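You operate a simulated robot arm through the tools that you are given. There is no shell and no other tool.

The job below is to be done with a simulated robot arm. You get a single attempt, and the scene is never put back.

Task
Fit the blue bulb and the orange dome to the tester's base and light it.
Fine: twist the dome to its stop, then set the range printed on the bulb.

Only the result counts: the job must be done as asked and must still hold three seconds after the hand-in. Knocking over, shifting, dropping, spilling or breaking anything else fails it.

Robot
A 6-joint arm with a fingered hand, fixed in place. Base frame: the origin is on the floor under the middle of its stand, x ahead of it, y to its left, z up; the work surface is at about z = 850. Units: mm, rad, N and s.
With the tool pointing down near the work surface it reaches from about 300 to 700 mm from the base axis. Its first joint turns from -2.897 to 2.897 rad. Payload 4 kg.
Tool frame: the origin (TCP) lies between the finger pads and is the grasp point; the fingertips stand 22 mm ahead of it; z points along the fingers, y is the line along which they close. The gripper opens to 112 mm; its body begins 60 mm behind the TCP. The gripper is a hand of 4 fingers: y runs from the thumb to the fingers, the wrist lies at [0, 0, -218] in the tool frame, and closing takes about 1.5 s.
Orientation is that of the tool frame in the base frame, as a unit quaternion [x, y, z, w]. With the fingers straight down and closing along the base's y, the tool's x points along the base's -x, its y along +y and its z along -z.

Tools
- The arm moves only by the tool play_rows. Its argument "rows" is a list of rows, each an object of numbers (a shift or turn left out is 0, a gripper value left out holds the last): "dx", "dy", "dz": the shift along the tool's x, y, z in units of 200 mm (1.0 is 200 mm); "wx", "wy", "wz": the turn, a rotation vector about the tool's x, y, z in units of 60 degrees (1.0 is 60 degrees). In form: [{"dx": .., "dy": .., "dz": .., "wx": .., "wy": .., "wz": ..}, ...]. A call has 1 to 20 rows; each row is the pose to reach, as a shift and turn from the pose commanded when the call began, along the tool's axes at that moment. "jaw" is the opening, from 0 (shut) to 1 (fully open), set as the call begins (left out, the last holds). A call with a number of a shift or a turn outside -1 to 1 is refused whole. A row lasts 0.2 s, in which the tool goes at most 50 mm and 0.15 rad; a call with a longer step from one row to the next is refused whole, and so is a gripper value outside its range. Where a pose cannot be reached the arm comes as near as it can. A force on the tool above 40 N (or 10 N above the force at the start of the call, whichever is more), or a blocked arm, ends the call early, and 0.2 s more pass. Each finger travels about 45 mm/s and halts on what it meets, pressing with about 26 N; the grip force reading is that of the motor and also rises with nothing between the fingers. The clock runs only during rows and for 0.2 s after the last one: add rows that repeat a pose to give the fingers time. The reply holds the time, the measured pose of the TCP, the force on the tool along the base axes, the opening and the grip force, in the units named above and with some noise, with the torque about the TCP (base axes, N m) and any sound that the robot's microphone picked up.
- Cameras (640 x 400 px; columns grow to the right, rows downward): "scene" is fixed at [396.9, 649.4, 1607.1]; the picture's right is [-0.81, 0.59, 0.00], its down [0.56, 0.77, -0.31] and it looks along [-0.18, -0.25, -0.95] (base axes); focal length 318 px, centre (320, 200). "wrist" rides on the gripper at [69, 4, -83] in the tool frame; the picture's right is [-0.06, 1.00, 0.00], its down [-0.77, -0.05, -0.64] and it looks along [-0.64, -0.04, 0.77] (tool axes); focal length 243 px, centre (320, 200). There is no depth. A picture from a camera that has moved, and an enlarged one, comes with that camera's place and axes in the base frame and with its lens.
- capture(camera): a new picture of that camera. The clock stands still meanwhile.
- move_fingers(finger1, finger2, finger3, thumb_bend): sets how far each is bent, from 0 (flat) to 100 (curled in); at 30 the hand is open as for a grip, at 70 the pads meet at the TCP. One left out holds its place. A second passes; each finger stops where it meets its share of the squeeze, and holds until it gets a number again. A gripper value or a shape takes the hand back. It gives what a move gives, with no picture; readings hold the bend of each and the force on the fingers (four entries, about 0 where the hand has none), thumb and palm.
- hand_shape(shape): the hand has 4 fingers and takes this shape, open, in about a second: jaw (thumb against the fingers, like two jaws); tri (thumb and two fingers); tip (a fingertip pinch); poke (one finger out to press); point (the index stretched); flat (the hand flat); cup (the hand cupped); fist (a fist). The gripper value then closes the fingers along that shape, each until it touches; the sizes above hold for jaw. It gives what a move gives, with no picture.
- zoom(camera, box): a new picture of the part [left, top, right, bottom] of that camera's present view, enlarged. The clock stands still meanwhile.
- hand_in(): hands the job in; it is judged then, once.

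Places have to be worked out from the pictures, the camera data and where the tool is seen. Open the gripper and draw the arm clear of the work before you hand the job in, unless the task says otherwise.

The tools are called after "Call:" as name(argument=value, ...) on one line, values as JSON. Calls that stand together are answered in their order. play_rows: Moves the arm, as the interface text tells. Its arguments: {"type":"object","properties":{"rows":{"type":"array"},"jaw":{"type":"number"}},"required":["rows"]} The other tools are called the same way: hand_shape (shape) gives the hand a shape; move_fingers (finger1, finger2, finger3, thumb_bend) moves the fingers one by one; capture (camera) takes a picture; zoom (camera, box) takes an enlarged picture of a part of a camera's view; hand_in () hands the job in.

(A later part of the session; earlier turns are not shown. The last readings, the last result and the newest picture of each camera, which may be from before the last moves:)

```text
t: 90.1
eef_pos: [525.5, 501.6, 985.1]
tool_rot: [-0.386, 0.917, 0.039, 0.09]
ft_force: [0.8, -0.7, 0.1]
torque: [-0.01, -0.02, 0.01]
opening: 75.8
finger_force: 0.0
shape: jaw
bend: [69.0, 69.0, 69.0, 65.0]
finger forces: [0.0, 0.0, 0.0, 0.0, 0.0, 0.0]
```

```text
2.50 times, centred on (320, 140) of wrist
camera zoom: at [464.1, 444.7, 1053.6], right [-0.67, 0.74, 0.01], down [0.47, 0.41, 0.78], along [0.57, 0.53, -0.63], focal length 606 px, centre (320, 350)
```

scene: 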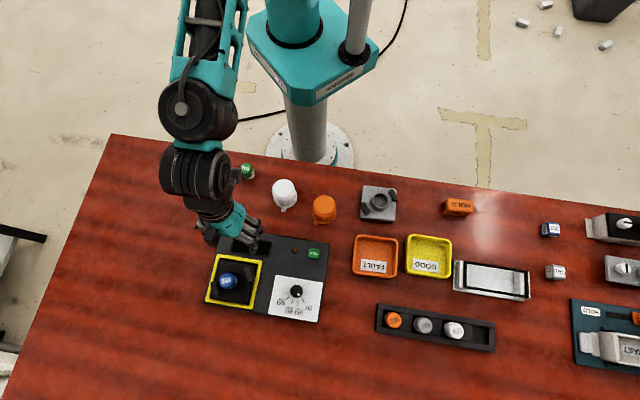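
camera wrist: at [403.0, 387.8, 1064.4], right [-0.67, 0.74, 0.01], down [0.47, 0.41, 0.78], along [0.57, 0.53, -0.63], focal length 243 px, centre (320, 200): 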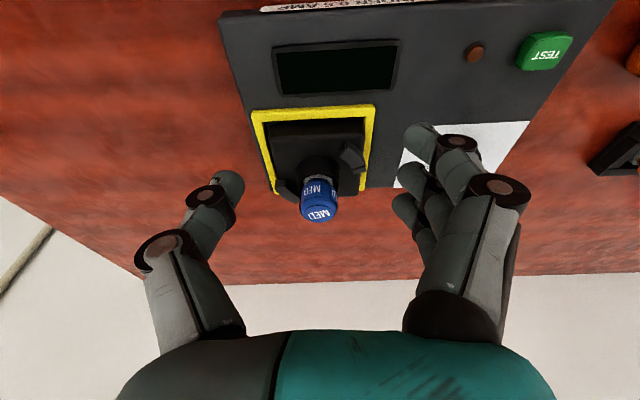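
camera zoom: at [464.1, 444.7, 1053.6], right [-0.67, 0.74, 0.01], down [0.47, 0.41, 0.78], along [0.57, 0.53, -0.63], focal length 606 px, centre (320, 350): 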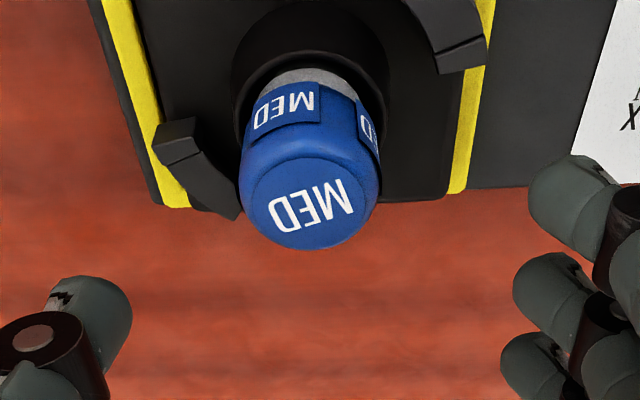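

The bulb's top is about 2 mm toward the thumb from the TCP. I correct that and descend to z ≈ 951 so the pads hold only the bulb's upper part.

Call:
play_rows(rows=[{"dx": 0.009, "dy": -0.0095, "dz": 0.042}, {"dx": 0.018, "dy": -0.0095, "dz": 0.084}, {"dx": 0.027, "dy": -0.0095, "dz": 0.127}, {"dx": 0.0355, "dy": -0.0095, "dz": 0.169}, {"dx": 0.0355, "dy": -0.0095, "dz": 0.169}])

Call:
play_rows(rows=[{"dz": 0}, {"dz": 0}, {"dz": 0}, {"dz": 0}, {"dz": 0}, {"dz": 0}, {"dz": 0}, {"dz": 0}], jaw=0.12)

Call:
zoom(camera="wrist", box=[220, 70, 420, 230])

```text
t: 91.3
eef_pos: [526.8, 500.4, 950.9]
tool_rot: [-0.386, 0.917, 0.038, 0.09]
ft_force: [-0.2, 0.1, 0.3]
torque: [0.0, 0.03, 0.02]
opening: 76.0
finger_force: 0.1
shape: jaw
bend: [69.0, 69.0, 69.0, 65.0]
finger forces: [0.0, 0.0, 0.0, 0.1, 0.0, 0.0]
```

```text
t: 93.1
eef_pos: [526.6, 501.0, 951.1]
tool_rot: [-0.386, 0.917, 0.038, 0.09]
ft_force: [-1.5, -0.4, 2.9]
torque: [-0.02, 0.07, -0.01]
opening: 14.8
finger_force: 26.7
shape: jaw
bend: [71.0, 72.0, 67.0, 71.0]
finger forces: [10.6, 11.4, 0.0, 0.0, 21.9, 0.0]
```

```text
2.50 times, centred on (320, 150) of wrist
camera zoom: at [464.7, 443.1, 1019.1], right [-0.67, 0.74, 0.01], down [0.47, 0.41, 0.78], along [0.57, 0.53, -0.63], focal length 606 px, centre (320, 325)
```

zoom: 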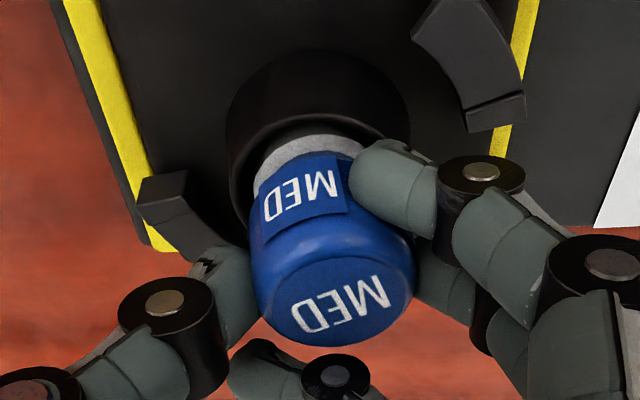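

The bulb is gripped but the closing pushed its top about 4 mm toward the fingers. I shift back 3.5 mm to straighten it, then press down in small steps.

Call:
play_rows(rows=[{"dy": -0.009}, {"dy": -0.0175}, {"dy": -0.0175}])

Call:
play_rows(rows=[{"dx": 0.001, "dz": 0.005}, {"dx": 0.002, "dz": 0.01}, {"dx": 0.003, "dz": 0.015}, {"dx": 0.004, "dz": 0.02}, {"dx": 0.005, "dz": 0.025}])

Call:
zoom(camera="wrist", box=[220, 70, 420, 230])

```text
t: 93.9
eef_pos: [528.9, 499.3, 950.0]
tool_rot: [-0.387, 0.917, 0.038, 0.089]
ft_force: [-5.0, 0.5, 3.9]
torque: [0.01, 0.25, 0.03]
opening: 14.4
finger_force: 26.2
shape: jaw
bend: [71.0, 72.0, 67.0, 71.0]
finger forces: [12.6, 12.0, 0.1, 0.0, 20.3, 0.0]
```

```text
t: 95.1
eef_pos: [529.5, 498.1, 948.2]
tool_rot: [-0.386, 0.917, 0.04, 0.092]
ft_force: [-3.1, -6.0, 27.0]
torque: [-0.05, 0.27, -0.02]
opening: 15.7
finger_force: 25.6
shape: jaw
bend: [71.0, 73.0, 67.0, 72.0]
finger forces: [17.2, 12.4, 0.0, 0.1, 28.3, 0.0]
```

```text
2.50 times, centred on (320, 150) of wrist
camera zoom: at [467.3, 440.5, 1016.2], right [-0.67, 0.74, 0.01], down [0.47, 0.41, 0.78], along [0.57, 0.53, -0.62], focal length 606 px, centre (320, 325)
```

zoom: 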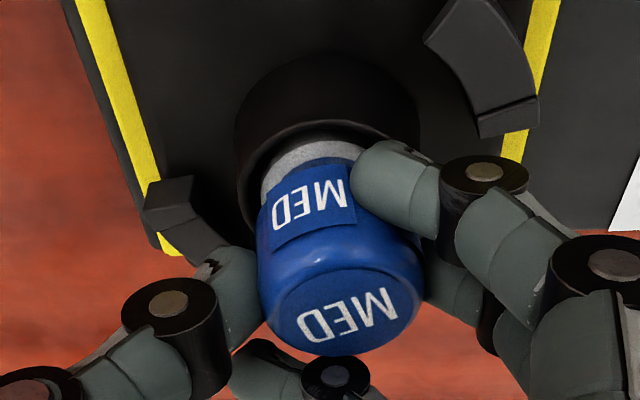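

The bulb will not go deeper this way (27 N and almost no travel). I'll take it out again and look down the hole before another try. I lift it straight up first.

Call:
play_rows(rows=[{"dx": -0.006, "dz": -0.03}, {"dx": -0.017, "dz": -0.085}, {"dx": -0.028, "dz": -0.145}, {"dx": -0.039, "dz": -0.2}, {"dx": -0.041, "dz": -0.21}, {"dx": -0.041, "dz": -0.21}])

Call:
zoom(camera="wrist", box=[200, 30, 440, 240])

```text
t: 96.5
eef_pos: [529.1, 498.1, 987.6]
tool_rot: [-0.387, 0.917, 0.038, 0.09]
ft_force: [-0.6, 0.3, -0.3]
torque: [-0.02, 0.02, -0.01]
opening: 14.9
finger_force: 26.0
shape: jaw
bend: [71.0, 72.0, 67.0, 72.0]
finger forces: [10.6, 11.7, 0.1, 0.1, 20.9, 0.1]
```

```text
1.90 times, centred on (320, 135) of wrist
camera zoom: at [467.0, 440.6, 1056.8], right [-0.67, 0.74, 0.01], down [0.47, 0.41, 0.78], along [0.57, 0.53, -0.63], focal length 462 px, centre (320, 324)
```

zoom: 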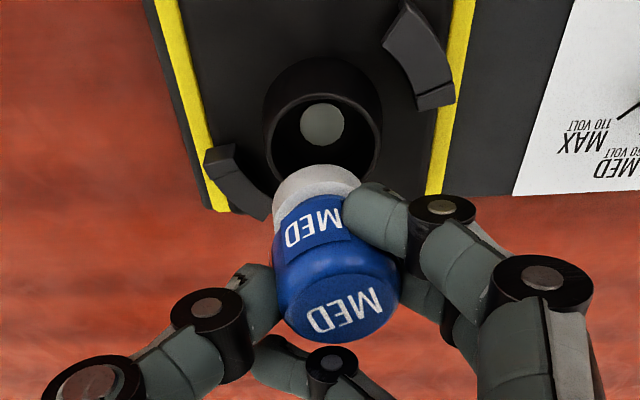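

Now both the bulb and the open hole are visible in one picture. I enlarge it for measuring.

Call:
zoom(camera="wrist", box=[270, 50, 380, 160])

Call:
zoom(camera="wrist", box=[280, 100, 380, 220])

```text
3.64 times, centred on (325, 105) of wrist
camera zoom: at [467.0, 440.6, 1056.8], right [-0.67, 0.74, 0.01], down [0.47, 0.41, 0.78], along [0.57, 0.53, -0.63], focal length 882 px, centre (302, 546)
```

zoom: 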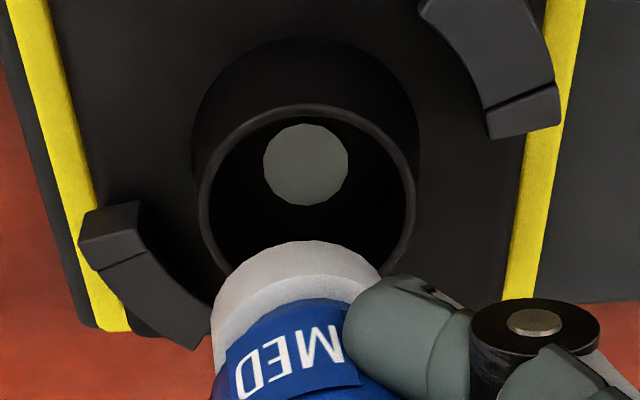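

```text
3.33 times, centred on (330, 160) of wrist
camera zoom: at [467.0, 440.6, 1056.8], right [-0.67, 0.74, 0.01], down [0.47, 0.41, 0.78], along [0.57, 0.53, -0.63], focal length 809 px, centre (287, 333)
```

zoom: 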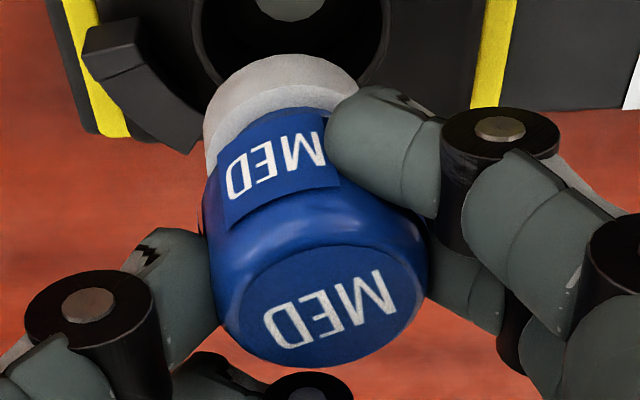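

With the bulb lifted I can measure well: the hole is about 35 mm wide and 16 mm deep (rim z ≈ 910, contact ≈ 894), so there is ample clearance. The bulb tilts about 6° toward the fingers and its foot is about 4–5 mm too far outward. I correct the tilt and offset before lowering again.

Call:
play_rows(rows=[{"dx": 0.011, "dy": -0.008, "dz": -0.002, "wx": -0.05}, {"dx": 0.022, "dy": -0.017, "dz": -0.0044, "wx": -0.102}, {"dx": 0.022, "dy": -0.017, "dz": -0.0044, "wx": -0.102}])

Call:
zoom(camera="wrist", box=[250, 40, 400, 220])

Call:
zoom(camera="scene", box=[205, 240, 265, 300])

```text
t: 97.3
eef_pos: [527.6, 490.9, 987.0]
tool_rot: [-0.39, 0.914, 0.087, 0.069]
ft_force: [0.5, 0.0, -0.9]
torque: [0.0, -0.02, 0.01]
opening: 14.6
finger_force: 26.0
shape: jaw
bend: [71.0, 72.0, 67.0, 72.0]
finger forces: [10.2, 11.8, 0.1, 0.0, 20.9, 0.0]
```

```text
2.22 times, centred on (325, 130) of wrist
camera zoom: at [472.6, 428.5, 1056.4], right [-0.68, 0.72, 0.12], down [0.52, 0.37, 0.77], along [0.51, 0.59, -0.63], focal length 539 px, centre (309, 356)
```

zoom: 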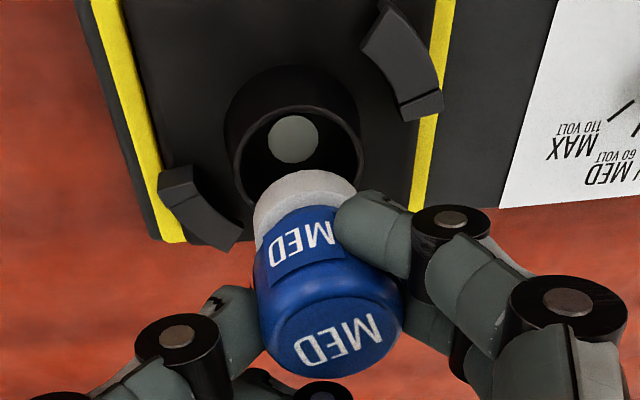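

```text
6.67 times, centred on (235, 270) of scene
camera zoom: at [396.9, 649.4, 1607.1], right [-0.81, 0.59, 0.0], down [0.56, 0.77, -0.31], along [-0.18, -0.25, -0.95], focal length 2121 px, centre (887, -267)
```

zoom: 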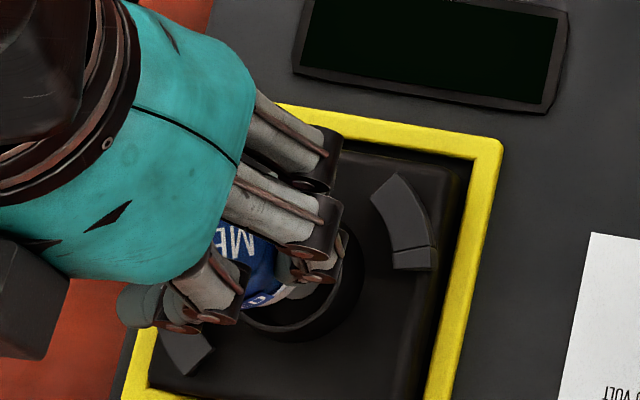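

The bulb is now closer to upright and its foot is about 2–3 mm inward of the hole's axis. I shift that back and lower until the foot is just above the rim.

Call:
play_rows(rows=[{"dx": -0.006, "dy": 0.001, "dz": 0.02}, {"dx": -0.004, "dy": -0.001, "dz": 0.05}, {"dx": 0.003, "dy": -0.005, "dz": 0.08}, {"dx": 0.0108, "dy": -0.0095, "dz": 0.117}, {"dx": 0.0108, "dy": -0.0095, "dz": 0.117}])

Call:
zoom(camera="wrist", box=[250, 60, 400, 220])

Call:
zoom(camera="scene", box=[215, 250, 255, 290])

```text
t: 98.5
eef_pos: [530.0, 495.2, 963.7]
tool_rot: [-0.39, 0.914, 0.087, 0.069]
ft_force: [0.5, -0.6, 0.8]
torque: [0.02, -0.02, 0.0]
opening: 14.9
finger_force: 26.1
shape: jaw
bend: [71.0, 72.0, 67.0, 72.0]
finger forces: [10.2, 11.5, 0.0, 0.0, 20.8, 0.0]
```

```text
2.50 times, centred on (325, 140) of wrist
camera zoom: at [473.9, 430.7, 1032.9], right [-0.68, 0.72, 0.12], down [0.52, 0.37, 0.77], along [0.51, 0.59, -0.63], focal length 606 px, centre (308, 350)
```

zoom: 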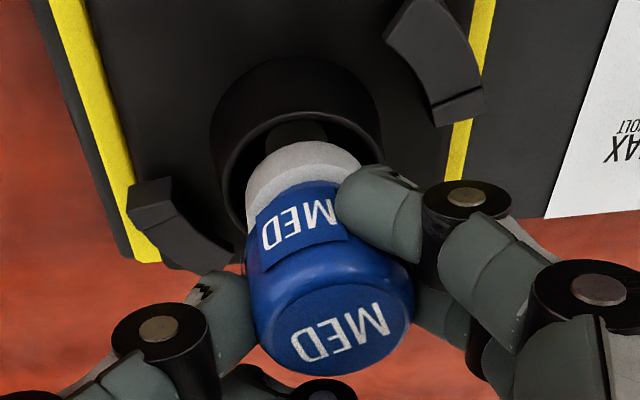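

```text
10.00 times, centred on (235, 270) of scene
camera zoom: at [396.9, 649.4, 1607.1], right [-0.81, 0.59, 0.0], down [0.56, 0.77, -0.31], along [-0.18, -0.25, -0.95], focal length 3181 px, centre (1170, -500)
```

zoom: 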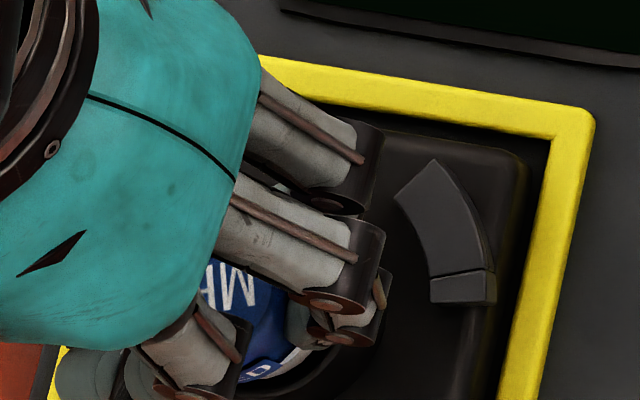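

The foot is just above the rim, within a millimetre sideways and about 2.5 mm too far inward. I shift outward and lower straight down in small steps until it meets the floor.

Call:
play_rows(rows=[{"dx": -0.0125}, {"dx": -0.0101, "dy": -0.0013, "dz": 0.0122}, {"dx": -0.0077, "dy": -0.0026, "dz": 0.0244}, {"dx": -0.0052, "dy": -0.0039, "dz": 0.0366}, {"dx": -0.0028, "dy": -0.0053, "dz": 0.0488}, {"dx": -0.0009, "dy": -0.0063, "dz": 0.0585}, {"dx": 0.0011, "dy": -0.0073, "dz": 0.0683}, {"dx": 0.003, "dy": -0.0084, "dz": 0.078}, {"dx": 0.005, "dy": -0.0094, "dz": 0.0878}, {"dx": 0.0069, "dy": -0.0105, "dz": 0.0975}, {"dx": 0.0088, "dy": -0.0116, "dz": 0.107}])

Call:
zoom(camera="wrist", box=[250, 60, 400, 220])

```text
t: 100.9
eef_pos: [531.4, 496.8, 946.0]
tool_rot: [-0.39, 0.913, 0.09, 0.072]
ft_force: [-2.1, -9.7, 27.4]
torque: [-0.07, 0.27, 0.01]
opening: 15.6
finger_force: 26.4
shape: jaw
bend: [71.0, 72.0, 67.0, 73.0]
finger forces: [18.1, 12.2, 0.0, 0.1, 29.1, 0.0]
```

```text
2.50 times, centred on (325, 140) of wrist
camera zoom: at [475.6, 432.3, 1014.4], right [-0.68, 0.72, 0.12], down [0.52, 0.36, 0.77], along [0.52, 0.59, -0.62], focal length 606 px, centre (308, 350)
```

zoom: 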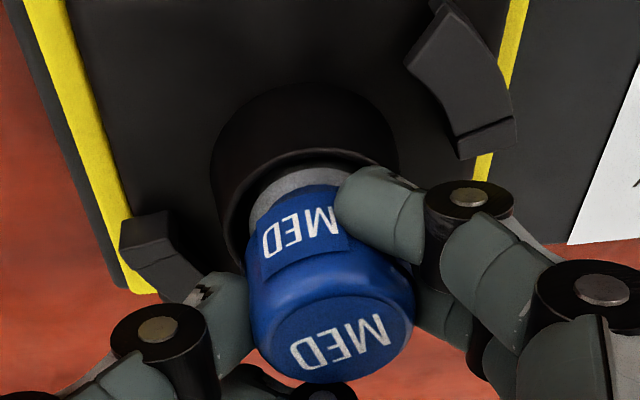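

All three insertions met a firm floor at the same depth (bulb foot at z ≈ 899–900), well aligned each time, so that is the seat and the bulb is home. I ease the pressing force off and then release.

Call:
play_rows(rows=[{"dx": -0.0012, "dy": 0.0006, "dz": -0.006}, {"dx": -0.0022, "dy": 0.0012, "dz": -0.0115}, {"dx": -0.0022, "dy": 0.0012, "dz": -0.0115}])

Call:
play_rows(rows=[{"dz": 0}, {"dz": 0}], jaw=0.3)

Call:
zoom(camera="wrist", box=[250, 60, 400, 220])

```text
t: 101.7
eef_pos: [531.5, 496.3, 946.1]
tool_rot: [-0.389, 0.914, 0.087, 0.069]
ft_force: [2.9, -4.0, 23.3]
torque: [0.02, 0.13, 0.02]
opening: 15.8
finger_force: 25.9
shape: jaw
bend: [71.0, 72.0, 67.0, 73.0]
finger forces: [13.0, 12.5, 0.0, 0.0, 28.0, 0.0]
```

```text
t: 102.3
eef_pos: [530.1, 496.8, 942.5]
tool_rot: [-0.39, 0.914, 0.086, 0.066]
ft_force: [0.6, -0.1, -1.2]
torque: [0.03, 0.03, 0.0]
opening: 33.4
finger_force: 0.0
shape: jaw
bend: [74.0, 73.0, 74.0, 70.0]
finger forces: [0.0, 0.1, 0.0, 0.1, 0.0, 0.0]
```

```text
2.50 times, centred on (325, 140) of wrist
camera zoom: at [474.7, 432.8, 1011.7], right [-0.68, 0.72, 0.12], down [0.53, 0.37, 0.77], along [0.51, 0.58, -0.63], focal length 606 px, centre (308, 350)
```

zoom: 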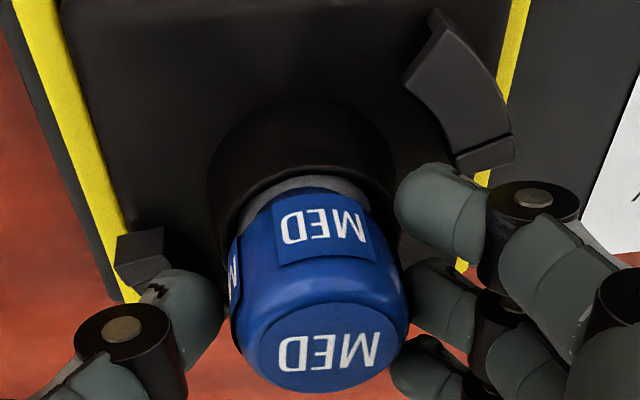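

The bulb is free and upright between the fingers. I open wide and lift away to measure it again.

Call:
play_rows(rows=[{"dz": 0}, {"dz": 0}, {"dz": 0}, {"dz": 0}, {"dz": 0}], jaw=0.68)

Call:
play_rows(rows=[{"dx": -0.01, "dy": 0.006, "dz": -0.05}, {"dx": -0.024, "dy": 0.013, "dz": -0.12}, {"dx": -0.038, "dy": 0.021, "dz": -0.19}, {"dx": 0.02, "dy": 0.022, "dz": -0.23}, {"dx": 0.12, "dy": 0.024, "dz": -0.26}, {"dx": 0.24, "dy": 0.026, "dz": -0.29}, {"dx": 0.34, "dy": 0.028, "dz": -0.31}, {"dx": 0.38, "dy": 0.028, "dz": -0.32}, {"dx": 0.38, "dy": 0.028, "dz": -0.32}])

Call:
zoom(camera="wrist", box=[250, 90, 400, 240])

Call:
zoom(camera="scene", box=[217, 258, 253, 294])

```text
t: 103.5
eef_pos: [531.6, 497.2, 944.3]
tool_rot: [-0.39, 0.914, 0.087, 0.069]
ft_force: [0.0, 0.0, -0.4]
torque: [0.06, -0.01, 0.04]
opening: 75.6
finger_force: 0.0
shape: jaw
bend: [69.0, 69.0, 69.0, 65.0]
finger forces: [0.0, 0.0, 0.1, 0.0, 0.0, 0.1]
```

```text
t: 105.5
eef_pos: [470.7, 432.8, 993.0]
tool_rot: [-0.39, 0.914, 0.088, 0.069]
ft_force: [0.4, -0.1, -0.2]
torque: [0.0, 0.0, -0.02]
opening: 75.4
finger_force: 0.2
shape: jaw
bend: [69.0, 69.0, 69.0, 65.0]
finger forces: [0.0, 0.0, 0.1, 0.0, 0.1, 0.1]
```

```text
2.67 times, centred on (325, 165) of wrist
camera zoom: at [415.9, 369.5, 1061.9], right [-0.68, 0.72, 0.12], down [0.52, 0.37, 0.77], along [0.51, 0.59, -0.63], focal length 647 px, centre (307, 293)
```

zoom: 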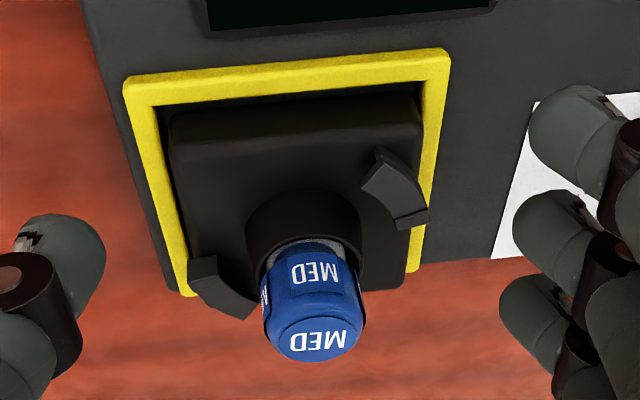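

```text
11.11 times, centred on (235, 276) of scene
camera zoom: at [396.9, 649.4, 1607.1], right [-0.81, 0.59, 0.0], down [0.56, 0.77, -0.31], along [-0.18, -0.25, -0.95], focal length 3535 px, centre (1264, -644)
```

zoom: 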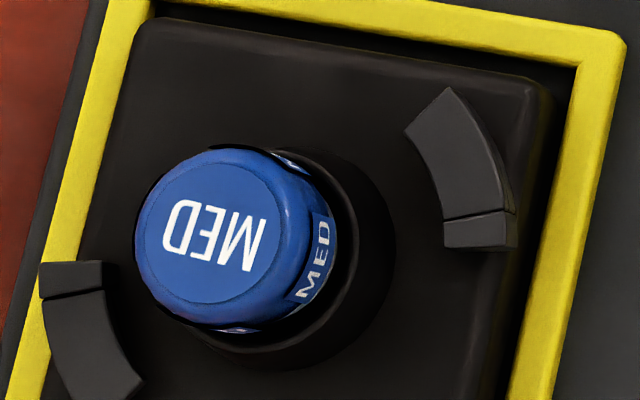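

The bulb rests upright at the same height (top z ≈ 943), centred in the collar within a millimetre. Now back to the dome: I undo the sideways tilt of the hand and turn it for a grip with a 12° lean.

Call:
play_rows(rows=[{"wx": 0.051}, {"wx": 0.102}, {"wx": 0.102}])

Call:
play_rows(rows=[{"dx": 0.01, "wx": -0.01, "wy": -0.004, "wz": -0.05}, {"dx": 0.02, "wx": -0.02, "wy": -0.008, "wz": -0.1}, {"dx": 0.02, "wx": -0.03, "wy": -0.012, "wz": -0.15}, {"dx": 0.02, "wx": -0.0398, "wy": -0.015, "wz": -0.2026}, {"dx": 0.02, "wx": -0.0398, "wy": -0.015, "wz": -0.2026}], jaw=0.85)

```text
t: 106.3
eef_pos: [472.2, 432.8, 994.0]
tool_rot: [-0.386, 0.917, 0.038, 0.09]
ft_force: [-0.1, -0.6, 0.1]
torque: [0.03, 0.0, -0.01]
opening: 75.8
finger_force: 0.0
shape: jaw
bend: [69.0, 69.0, 69.0, 65.0]
finger forces: [0.1, 0.1, 0.0, 0.0, 0.0, 0.0]
```

```text
t: 107.5
eef_pos: [468.1, 430.3, 992.1]
tool_rot: [-0.482, 0.87, 0.05, 0.093]
ft_force: [0.4, 0.0, -0.3]
torque: [-0.01, -0.02, -0.01]
opening: 95.0
finger_force: 0.0
shape: jaw
bend: [54.0, 54.0, 54.0, 50.0]
finger forces: [0.0, 0.0, 0.1, 0.0, 0.0, 0.0]
```

The hand is oriented as planned. I move above the dome at about (268, 478).

Call:
play_rows(rows=[{"dx": 0.02, "dy": 0.07, "dz": -0.008}, {"dx": 0.06, "dy": 0.19, "dz": -0.022}, {"dx": 0.105, "dy": 0.33, "dz": -0.038}, {"dx": 0.15, "dy": 0.47, "dz": -0.054}, {"dx": 0.195, "dy": 0.61, "dz": -0.07}, {"dx": 0.24, "dy": 0.75, "dz": -0.086}, {"dx": 0.28, "dy": 0.87, "dz": -0.1}, {"dx": 0.308, "dy": 0.955, "dz": -0.109}, {"dx": 0.314, "dy": 0.973, "dz": -0.111}, {"dx": 0.314, "dy": 0.973, "dz": -0.111}])

Call:
capture(camera="wrist")

Call:
zoom(camera="wrist", box=[240, 0, 400, 150])

```text
t: 109.7
eef_pos: [268.2, 476.0, 999.6]
tool_rot: [-0.483, 0.869, 0.05, 0.093]
ft_force: [0.4, -0.5, 0.1]
torque: [0.02, 0.0, -0.01]
opening: 94.8
finger_force: 0.0
shape: jaw
bend: [54.0, 54.0, 54.0, 50.0]
finger forces: [0.1, 0.0, 0.0, 0.1, 0.0, 0.0]
```

```text
taken
camera wrist: at [219.4, 406.8, 1068.3], right [-0.81, 0.58, 0.01], down [0.37, 0.49, 0.79], along [0.45, 0.65, -0.61], focal length 243 px, centre (320, 200)
```

wrist: 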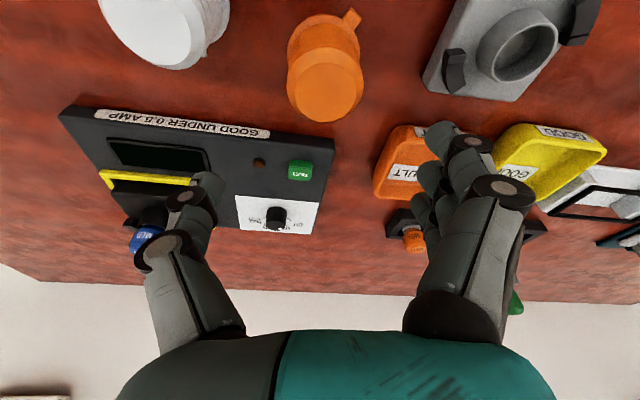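

```text
2.67 times, centred on (320, 75) of wrist
camera zoom: at [219.4, 406.8, 1068.3], right [-0.81, 0.58, 0.01], down [0.37, 0.49, 0.79], along [0.45, 0.65, -0.61], focal length 647 px, centre (320, 533)
```

zoom: 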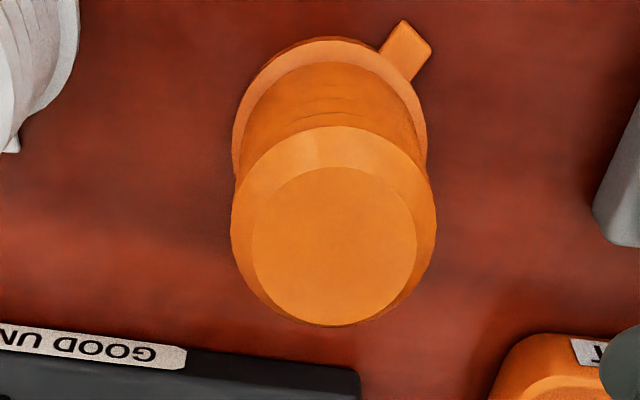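

The dome's centre now measures about (264, 480) and its near tab points to about 197°. I centre over it and descend to TCP z = 893.

Call:
play_rows(rows=[{"dx": 0.015, "dy": 0.026, "dz": 0.08}, {"dx": 0.042, "dy": 0.026, "dz": 0.2}, {"dx": 0.07, "dy": 0.026, "dz": 0.33}, {"dx": 0.093, "dy": 0.026, "dz": 0.44}, {"dx": 0.106, "dy": 0.026, "dz": 0.51}, {"dx": 0.1085, "dy": 0.026, "dz": 0.5245}, {"dx": 0.1085, "dy": 0.026, "dz": 0.5245}])

Call:
play_rows(rows=[{"dz": 0}, {"dz": 0}, {"dz": 0}, {"dz": 0}, {"dz": 0}, {"dz": 0}, {"dz": 0}, {"dz": 0}], jaw=0.25)

Call:
zoom(camera="wrist", box=[220, 70, 420, 270])

```text
t: 111.3
eef_pos: [263.4, 479.9, 892.7]
tool_rot: [-0.483, 0.869, 0.051, 0.093]
ft_force: [0.0, -0.4, 0.0]
torque: [-0.02, -0.01, 0.04]
opening: 95.3
finger_force: 0.0
shape: jaw
bend: [54.0, 54.0, 54.0, 50.0]
finger forces: [0.0, 0.0, 0.0, 0.0, 0.0, 0.1]
```

```text
t: 113.1
eef_pos: [263.8, 480.5, 894.6]
tool_rot: [-0.483, 0.869, 0.05, 0.093]
ft_force: [-0.7, -0.4, 0.1]
torque: [0.0, -0.03, -0.02]
opening: 38.2
finger_force: 25.6
shape: jaw
bend: [73.0, 74.0, 73.0, 70.0]
finger forces: [8.2, 7.3, 7.9, 0.1, 22.5, 0.0]
```

```text
2.00 times, centred on (320, 170) of wrist
camera zoom: at [215.9, 410.2, 961.1], right [-0.81, 0.58, 0.01], down [0.37, 0.49, 0.79], along [0.45, 0.65, -0.61], focal length 485 px, centre (320, 260)
```

zoom: 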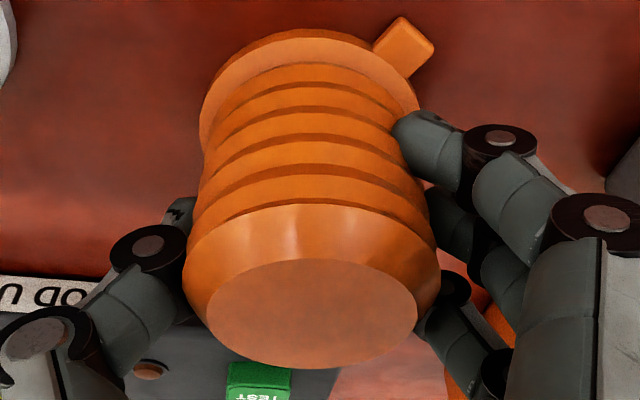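

The dome is gripped evenly again, its axis about 2 mm toward the thumb; the near tab is at about 196°. I lift it 104 mm straight up.

Call:
play_rows(rows=[{"dx": -0.008, "dz": -0.04}, {"dx": -0.028, "dz": -0.13}, {"dx": -0.052, "dz": -0.245}, {"dx": -0.077, "dz": -0.36}, {"dx": -0.099, "dz": -0.46}, {"dx": -0.109, "dz": -0.5086}, {"dx": -0.109, "dz": -0.5086}])

Call:
play_rows(rows=[{"dx": -0.02, "dy": -0.07, "dz": 0.008, "wx": -0.003, "wz": -0.015}, {"dx": -0.06, "dy": -0.19, "dz": 0.022, "wx": -0.007, "wz": -0.035}, {"dx": -0.105, "dy": -0.33, "dz": 0.038, "wx": -0.012, "wz": -0.055}, {"dx": -0.15, "dy": -0.47, "dz": 0.054, "wx": -0.017, "wz": -0.08}, {"dx": -0.195, "dy": -0.61, "dz": 0.07, "wx": -0.022, "wz": -0.105}, {"dx": -0.24, "dy": -0.75, "dz": 0.086, "wx": -0.028, "wz": -0.13}, {"dx": -0.28, "dy": -0.87, "dz": 0.1, "wx": -0.032, "wz": -0.15}, {"dx": -0.308, "dy": -0.955, "dz": 0.109, "wx": -0.035, "wz": -0.163}, {"dx": -0.314, "dy": -0.973, "dz": 0.111, "wx": -0.035, "wz": -0.163}, {"dx": -0.314, "dy": -0.973, "dz": 0.111, "wx": -0.035, "wz": -0.163}])

Call:
capture(camera="scene")

Call:
capture(camera="wrist")

```text
t: 114.7
eef_pos: [264.3, 481.4, 998.1]
tool_rot: [-0.482, 0.869, 0.051, 0.093]
ft_force: [-0.4, 0.8, -0.8]
torque: [0.0, 0.01, -0.02]
opening: 38.1
finger_force: 25.7
shape: jaw
bend: [73.0, 74.0, 73.0, 70.0]
finger forces: [8.2, 7.3, 8.2, 0.0, 22.3, 0.0]
```

```text
t: 116.9
eef_pos: [463.0, 432.2, 988.8]
tool_rot: [-0.557, 0.824, 0.059, 0.088]
ft_force: [0.2, 0.4, -0.9]
torque: [-0.01, 0.01, -0.02]
opening: 37.7
finger_force: 26.0
shape: jaw
bend: [73.0, 74.0, 73.0, 70.0]
finger forces: [8.5, 7.4, 8.2, 0.1, 22.4, 0.0]
```

```text
taken
```

scene: 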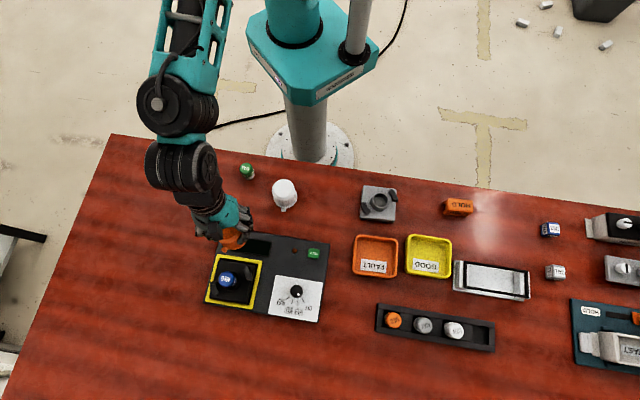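

```text
taken
camera wrist: at [428.6, 355.4, 1056.6], right [-0.9, 0.43, 0.01], down [0.27, 0.55, 0.79], along [0.33, 0.71, -0.62], focal length 243 px, centre (320, 200)
```

wrist: 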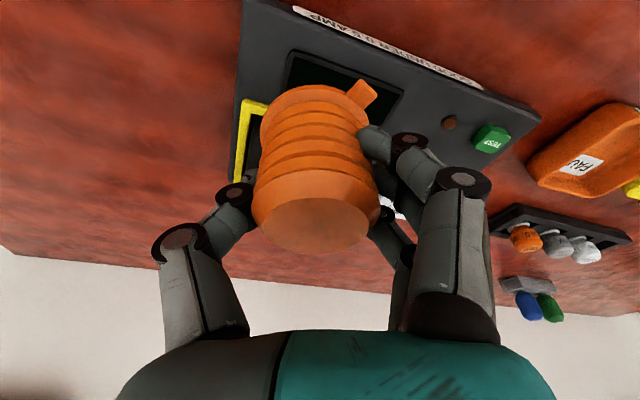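

The dome is held as before. I raise it to clear the bulb by about 10 mm and move it over the socket, with a comfortable margin to the reach limit this time.

Call:
play_rows(rows=[{"dx": -0.012, "dz": -0.04}, {"dx": -0.07, "dy": -0.02, "dz": -0.025}, {"dx": -0.16, "dy": -0.055, "dz": -0.008}, {"dx": -0.26, "dy": -0.094, "dz": 0.014}, {"dx": -0.36, "dy": -0.132, "dz": 0.036}, {"dx": -0.42, "dy": -0.155, "dz": 0.05}, {"dx": -0.4335, "dy": -0.16, "dz": 0.054}, {"dx": -0.4335, "dy": -0.16, "dz": 0.054}])

Call:
zoom(camera="wrist", box=[200, 20, 440, 240])

Call:
zoom(camera="scene", box=[195, 230, 275, 310])

```text
t: 118.7
eef_pos: [526.2, 502.3, 996.0]
tool_rot: [-0.557, 0.824, 0.058, 0.089]
ft_force: [-0.5, -0.1, -0.7]
torque: [0.06, 0.03, -0.02]
opening: 37.9
finger_force: 26.0
shape: jaw
bend: [73.0, 74.0, 73.0, 70.0]
finger forces: [8.7, 7.4, 8.2, 0.1, 22.4, 0.1]
```

```text
1.82 times, centred on (320, 130) of wrist
camera zoom: at [491.2, 424.8, 1064.2], right [-0.9, 0.43, 0.01], down [0.27, 0.55, 0.79], along [0.33, 0.71, -0.62], focal length 441 px, centre (320, 327)
```

zoom: 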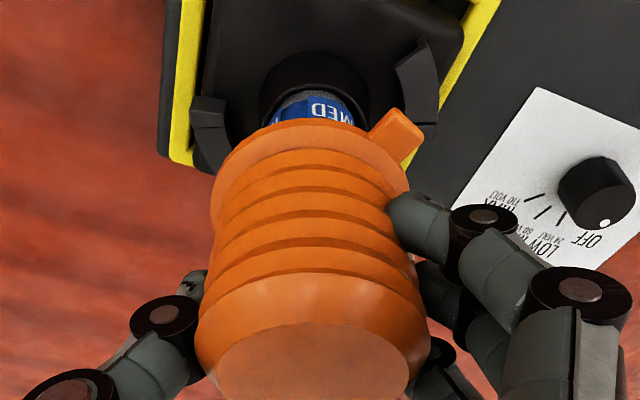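

```text
5.00 times, centred on (235, 270) of scene
camera zoom: at [396.9, 649.4, 1607.1], right [-0.81, 0.59, 0.0], down [0.56, 0.77, -0.31], along [-0.18, -0.25, -0.95], focal length 1591 px, centre (745, -150)
```

zoom: 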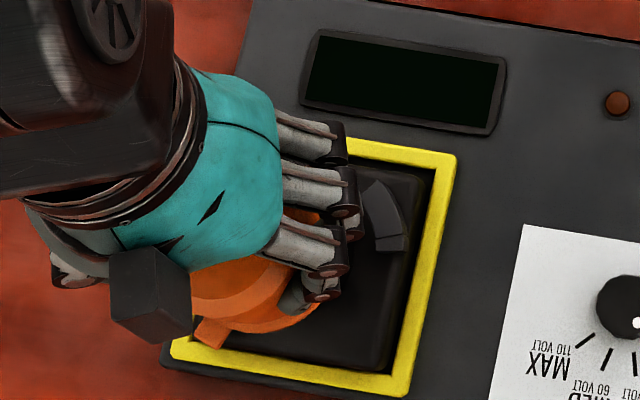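

The dome lines up with the collar within about a millimetre in both directions, and its tab is clear of the hook. I lower it 45 mm over the bulb.

Call:
play_rows(rows=[{"dx": 0.005, "dz": 0.025}, {"dx": 0.013, "dz": 0.06}, {"dx": 0.022, "dz": 0.1}, {"dx": 0.03, "dz": 0.14}, {"dx": 0.039, "dz": 0.18}, {"dx": 0.0474, "dz": 0.22}, {"dx": 0.0474, "dz": 0.22}])

Call:
zoom(camera="wrist", box=[240, 60, 440, 200])

Call:
zoom(camera="scene", box=[205, 245, 265, 305])

```text
t: 120.3
eef_pos: [527.0, 502.0, 951.9]
tool_rot: [-0.557, 0.824, 0.058, 0.088]
ft_force: [0.7, -0.2, -0.5]
torque: [-0.02, 0.01, -0.03]
opening: 37.8
finger_force: 25.8
shape: jaw
bend: [73.0, 74.0, 73.0, 70.0]
finger forces: [8.8, 7.4, 8.3, 0.1, 22.3, 0.0]
```

```text
2.86 times, centred on (340, 130) of wrist
camera zoom: at [490.9, 424.9, 1019.6], right [-0.9, 0.43, 0.01], down [0.27, 0.55, 0.79], along [0.33, 0.71, -0.62], focal length 693 px, centre (263, 400)
```

zoom: 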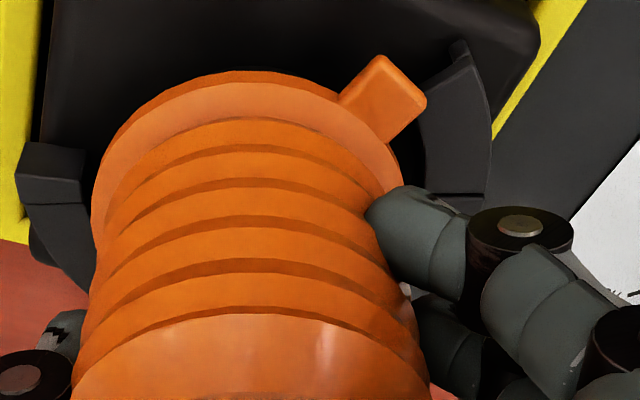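

```text
6.67 times, centred on (235, 275) of scene
camera zoom: at [396.9, 649.4, 1607.1], right [-0.81, 0.59, 0.0], down [0.56, 0.77, -0.31], along [-0.18, -0.25, -0.95], focal length 2121 px, centre (887, -300)
```

zoom: 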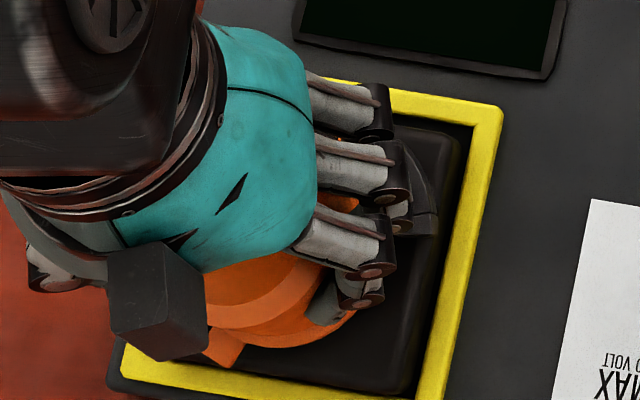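

No contact, and the tab will pass clear of the hook. I lower further slowly toward the plate.

Call:
play_rows(rows=[{"dx": 0.0026, "dz": 0.0122}, {"dx": 0.0053, "dz": 0.0245}, {"dx": 0.0079, "dz": 0.0367}, {"dx": 0.0105, "dz": 0.0489}, {"dx": 0.0127, "dz": 0.0587}, {"dx": 0.0137, "dz": 0.0636}, {"dx": 0.0137, "dz": 0.0636}])

Call:
play_rows(rows=[{"dx": 0.001, "dz": 0.0049}, {"dx": 0.0021, "dz": 0.0098}, {"dx": 0.0032, "dz": 0.0147}, {"dx": 0.0042, "dz": 0.0196}, {"dx": 0.0042, "dz": 0.0196}])

Call:
zoom(camera="wrist", box=[240, 60, 440, 200])

```text
t: 121.9
eef_pos: [526.8, 501.5, 939.8]
tool_rot: [-0.557, 0.824, 0.058, 0.087]
ft_force: [-0.3, -0.4, -0.5]
torque: [-0.01, 0.05, 0.02]
opening: 38.1
finger_force: 26.1
shape: jaw
bend: [73.0, 74.0, 73.0, 70.0]
finger forces: [9.1, 7.6, 8.4, 0.0, 22.8, 0.1]
```

```text
t: 123.1
eef_pos: [528.6, 502.7, 938.3]
tool_rot: [-0.556, 0.824, 0.058, 0.09]
ft_force: [-2.3, -3.6, 25.1]
torque: [-0.06, 0.1, 0.06]
opening: 38.1
finger_force: 26.1
shape: jaw
bend: [74.0, 74.0, 73.0, 71.0]
finger forces: [11.5, 9.5, 9.3, 0.1, 26.7, 0.0]
```

```text
2.86 times, centred on (340, 130) of wrist
camera zoom: at [490.8, 425.0, 1004.7], right [-0.9, 0.43, 0.01], down [0.27, 0.55, 0.79], along [0.33, 0.72, -0.61], focal length 693 px, centre (263, 400)
```

zoom: 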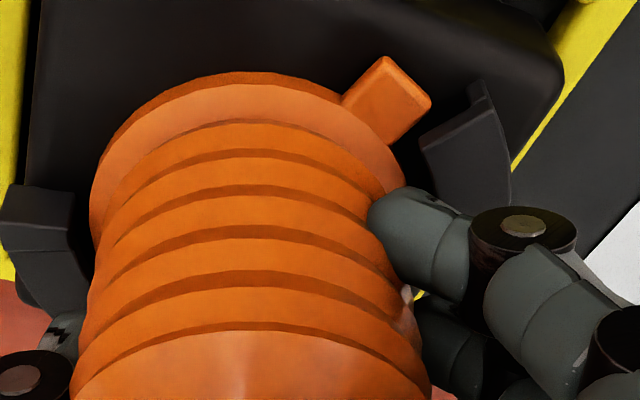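

The dome met resistance at TCP z ≈ 938 (25 N), with its foot about 5 mm above where I expect the plate. I look closely at both sides to see what it touches.

Call:
zoom(camera="wrist", box=[335, 70, 415, 140])

Call:
zoom(camera="wrist", box=[235, 90, 305, 180])

Call:
zoom(camera="scene", box=[215, 255, 255, 295])

```text
5.71 times, centred on (375, 105) of wrist
camera zoom: at [490.8, 425.0, 1004.7], right [-0.9, 0.43, 0.01], down [0.27, 0.55, 0.79], along [0.33, 0.72, -0.61], focal length 1386 px, centre (6, 743)
```

zoom: 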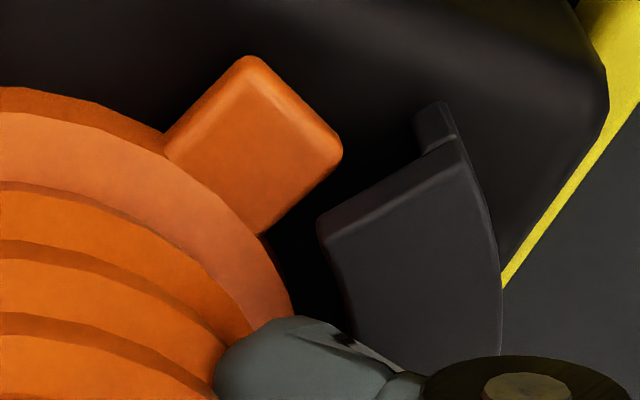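

```text
4.44 times, centred on (270, 135) of wrist
camera zoom: at [490.8, 425.0, 1004.7], right [-0.9, 0.43, 0.01], down [0.27, 0.55, 0.79], along [0.33, 0.72, -0.61], focal length 1078 px, centre (542, 489)
```

zoom: 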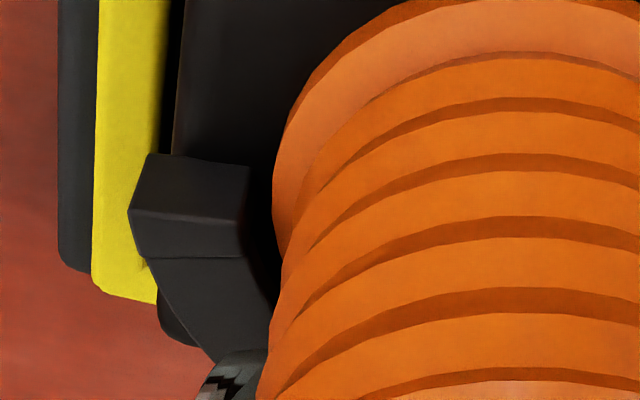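

```text
10.00 times, centred on (235, 275) of scene
camera zoom: at [396.9, 649.4, 1607.1], right [-0.81, 0.59, 0.0], down [0.56, 0.77, -0.31], along [-0.18, -0.25, -0.95], focal length 3181 px, centre (1170, -550)
```

zoom: 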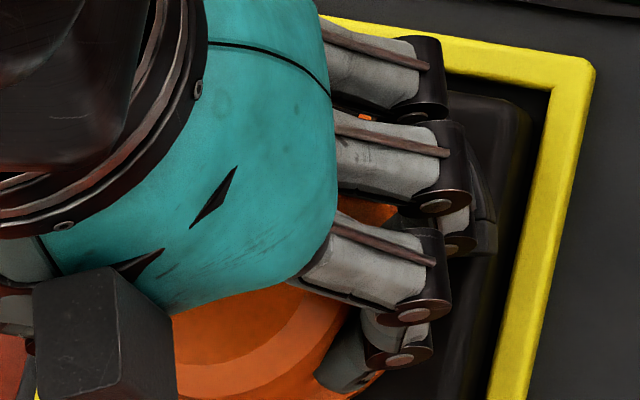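

Around the dome everything is clear: the flange sits centred between the hooks with 3–4 mm on each side. So the dome's inside is resting on the bulb's top, and the bulb is still about 5 mm too high. The dome presses the bulb squarely from above, so I push down a bit harder in small steps.

Call:
play_rows(rows=[{"dx": 0.0006, "dz": 0.003}, {"dx": 0.0012, "dz": 0.006}, {"dx": 0.0018, "dz": 0.009}, {"dx": 0.0024, "dz": 0.012}, {"dx": 0.003, "dz": 0.015}])

Call:
zoom(camera="wrist", box=[240, 60, 440, 200])

```text
t: 124.3
eef_pos: [527.7, 503.5, 935.9]
tool_rot: [-0.557, 0.823, 0.06, 0.09]
ft_force: [-3.4, -2.5, 36.9]
torque: [-0.01, 0.13, 0.04]
opening: 39.0
finger_force: 25.7
shape: jaw
bend: [75.0, 75.0, 73.0, 71.0]
finger forces: [12.2, 10.1, 10.6, 0.0, 27.6, 0.0]
```

```text
2.86 times, centred on (340, 130) of wrist
camera zoom: at [490.7, 424.9, 1003.5], right [-0.9, 0.43, 0.01], down [0.27, 0.55, 0.79], along [0.34, 0.72, -0.61], focal length 693 px, centre (263, 400)
```

zoom: 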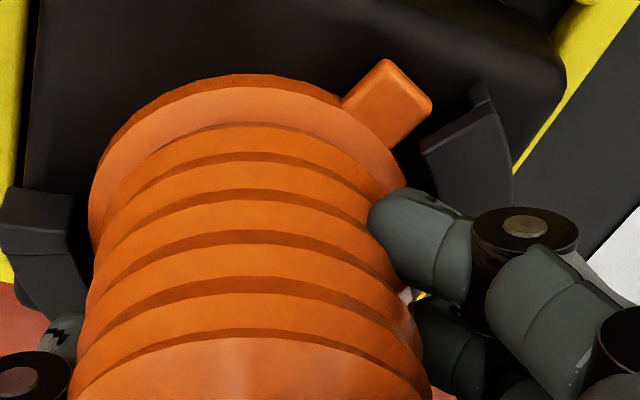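

The force rose to 37 N with hardly any travel. I ease off to a light press and probe sideways, to learn whether the dome rests on the bulb's top or is caught on the collar's side.

Call:
play_rows(rows=[{"dx": -0.0015, "dz": -0.0075}, {"dx": -0.002, "dz": -0.01}, {"dx": -0.002, "dz": -0.01}])

Call:
play_rows(rows=[{"dx": -0.005}, {"dx": -0.01}, {"dx": -0.01}])

Call:
play_rows(rows=[{"dx": 0.01}, {"dx": 0.02}, {"dx": 0.02}])

Call:
play_rows(rows=[{"dx": -0.01, "dy": 0.005}, {"dx": -0.01, "dy": 0.01}, {"dx": -0.01, "dy": 0.01}])

Call:
play_rows(rows=[{"dy": -0.01}, {"dy": -0.02}, {"dy": -0.02}])

```text
t: 125.1
eef_pos: [526.9, 503.2, 937.0]
tool_rot: [-0.556, 0.824, 0.059, 0.09]
ft_force: [-1.0, -0.4, 31.3]
torque: [-0.02, 0.05, 0.07]
opening: 39.0
finger_force: 26.2
shape: jaw
bend: [75.0, 75.0, 73.0, 71.0]
finger forces: [11.4, 9.5, 10.9, 0.0, 28.1, 0.1]
```

```text
t: 125.9
eef_pos: [526.6, 503.6, 937.7]
tool_rot: [-0.557, 0.823, 0.059, 0.089]
ft_force: [-7.8, -11.9, 30.9]
torque: [-0.18, 0.17, 0.06]
opening: 39.0
finger_force: 26.4
shape: jaw
bend: [75.0, 75.0, 73.0, 71.0]
finger forces: [12.9, 10.9, 8.3, 0.0, 25.3, 0.0]
```

```text
t: 126.7
eef_pos: [525.9, 501.0, 935.9]
tool_rot: [-0.557, 0.823, 0.059, 0.09]
ft_force: [2.2, 4.8, 30.1]
torque: [0.07, -0.03, -0.06]
opening: 39.1
finger_force: 26.0
shape: jaw
bend: [75.0, 75.0, 73.0, 71.0]
finger forces: [11.3, 8.9, 12.0, 0.1, 28.4, 0.0]
```

```text
t: 127.5
eef_pos: [524.6, 502.2, 936.2]
tool_rot: [-0.556, 0.824, 0.059, 0.089]
ft_force: [5.2, -3.9, 28.9]
torque: [-0.12, -0.13, 0.08]
opening: 39.8
finger_force: 26.0
shape: jaw
bend: [75.0, 75.0, 74.0, 71.0]
finger forces: [9.9, 8.2, 9.1, 0.1, 29.9, 0.0]
```

```text
t: 128.3
eef_pos: [527.1, 501.3, 935.8]
tool_rot: [-0.558, 0.823, 0.059, 0.089]
ft_force: [-9.2, -0.9, 28.3]
torque: [0.06, 0.23, 0.03]
opening: 38.8
finger_force: 25.7
shape: jaw
bend: [75.0, 75.0, 73.0, 72.0]
finger forces: [12.9, 11.0, 11.8, 0.0, 23.5, 0.0]
```

Sideways probing only gave friction, so the dome is resting on the bulb's top: the bulb really must go deeper by about 6 mm. Before lifting, I look at the green bulb's foot and the spare base's hole at high zoom for any key or step.

Call:
zoom(camera="scene", box=[240, 162, 256, 180])

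Call:
zoom(camera="scene", box=[368, 192, 392, 212])

```text
16.00 times, centred on (248, 171) of scene
camera zoom: at [396.9, 649.4, 1607.1], right [-0.81, 0.59, 0.0], down [0.56, 0.77, -0.31], along [-0.18, -0.25, -0.95], focal length 5090 px, centre (1472, 664)
```

zoom: 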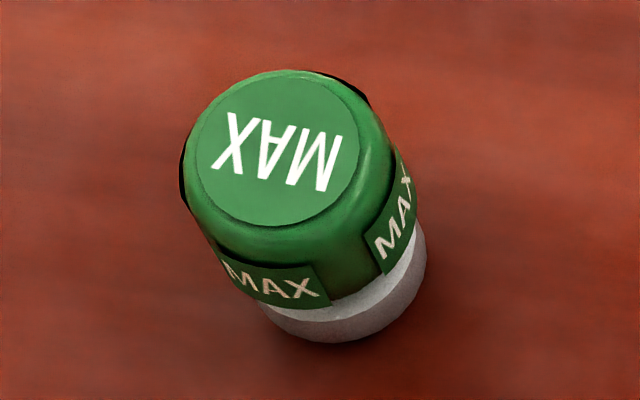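

```text
16.00 times, centred on (380, 202) of scene
camera zoom: at [396.9, 649.4, 1607.1], right [-0.81, 0.59, 0.0], down [0.56, 0.77, -0.31], along [-0.18, -0.25, -0.95], focal length 5090 px, centre (-640, 168)
```

zoom: 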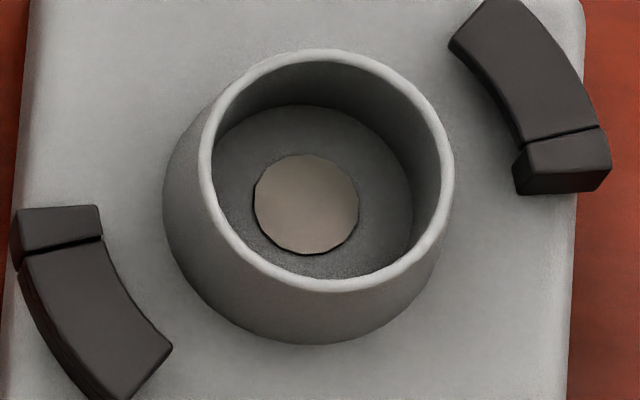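

The enlarged spare base shows the hole is a funnel: about 34 mm wide at the rim and about 30 mm at its floor, so the bulb's foot can wedge. Since the dome bears squarely on the bulb, I rock it in a small circle under steady pressure to work the bulb down.

Call:
play_rows(rows=[{"dx": 0.015, "dy": 0.01, "dz": 0.0015}, {"dx": 0.011, "dy": 0.0205, "dz": 0.0025}, {"dx": 0.001, "dy": 0.025, "dz": 0.0035}, {"dx": -0.0095, "dy": 0.0205, "dz": 0.0045}, {"dx": -0.014, "dy": 0.01, "dz": 0.0055}, {"dx": -0.009, "dy": -0.0005, "dz": 0.0065}, {"dx": 0.0015, "dy": -0.005, "dz": 0.0075}, {"dx": 0.012, "dy": -0.0005, "dz": 0.0085}, {"dx": 0.017, "dy": 0.01, "dz": 0.0095}, {"dx": 0.0125, "dy": 0.0205, "dz": 0.0105}, {"dx": 0.0025, "dy": 0.025, "dz": 0.0115}, {"dx": -0.008, "dy": 0.0205, "dz": 0.0125}, {"dx": -0.0122, "dy": 0.01, "dz": 0.0135}, {"dx": -0.0075, "dy": -0.0005, "dz": 0.0145}, {"dx": 0.003, "dy": -0.005, "dz": 0.015}, {"dx": 0.003, "dy": 0.01, "dz": 0.015}])

Call:
zoom(camera="wrist", box=[240, 60, 440, 200])

```text
t: 131.7
eef_pos: [526.6, 504.1, 933.8]
tool_rot: [-0.556, 0.824, 0.06, 0.091]
ft_force: [1.6, 7.8, 27.3]
torque: [0.17, 0.07, 0.02]
opening: 38.8
finger_force: 26.0
shape: jaw
bend: [75.0, 75.0, 74.0, 72.0]
finger forces: [10.7, 8.8, 13.4, 0.0, 27.7, 0.0]
```

```text
2.86 times, centred on (340, 130) of wrist
camera zoom: at [491.1, 425.3, 1000.1], right [-0.9, 0.43, 0.01], down [0.27, 0.55, 0.79], along [0.34, 0.72, -0.61], focal length 693 px, centre (263, 400)
```

zoom: 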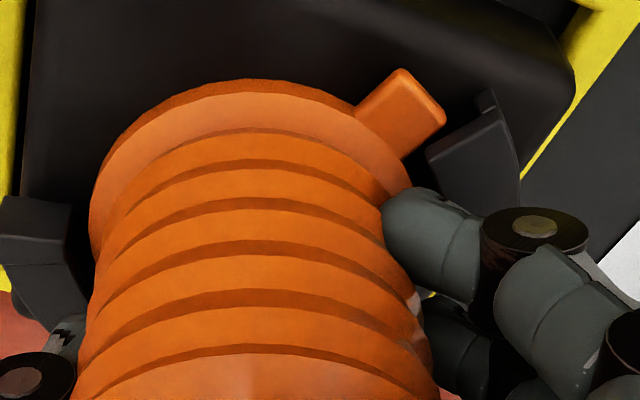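

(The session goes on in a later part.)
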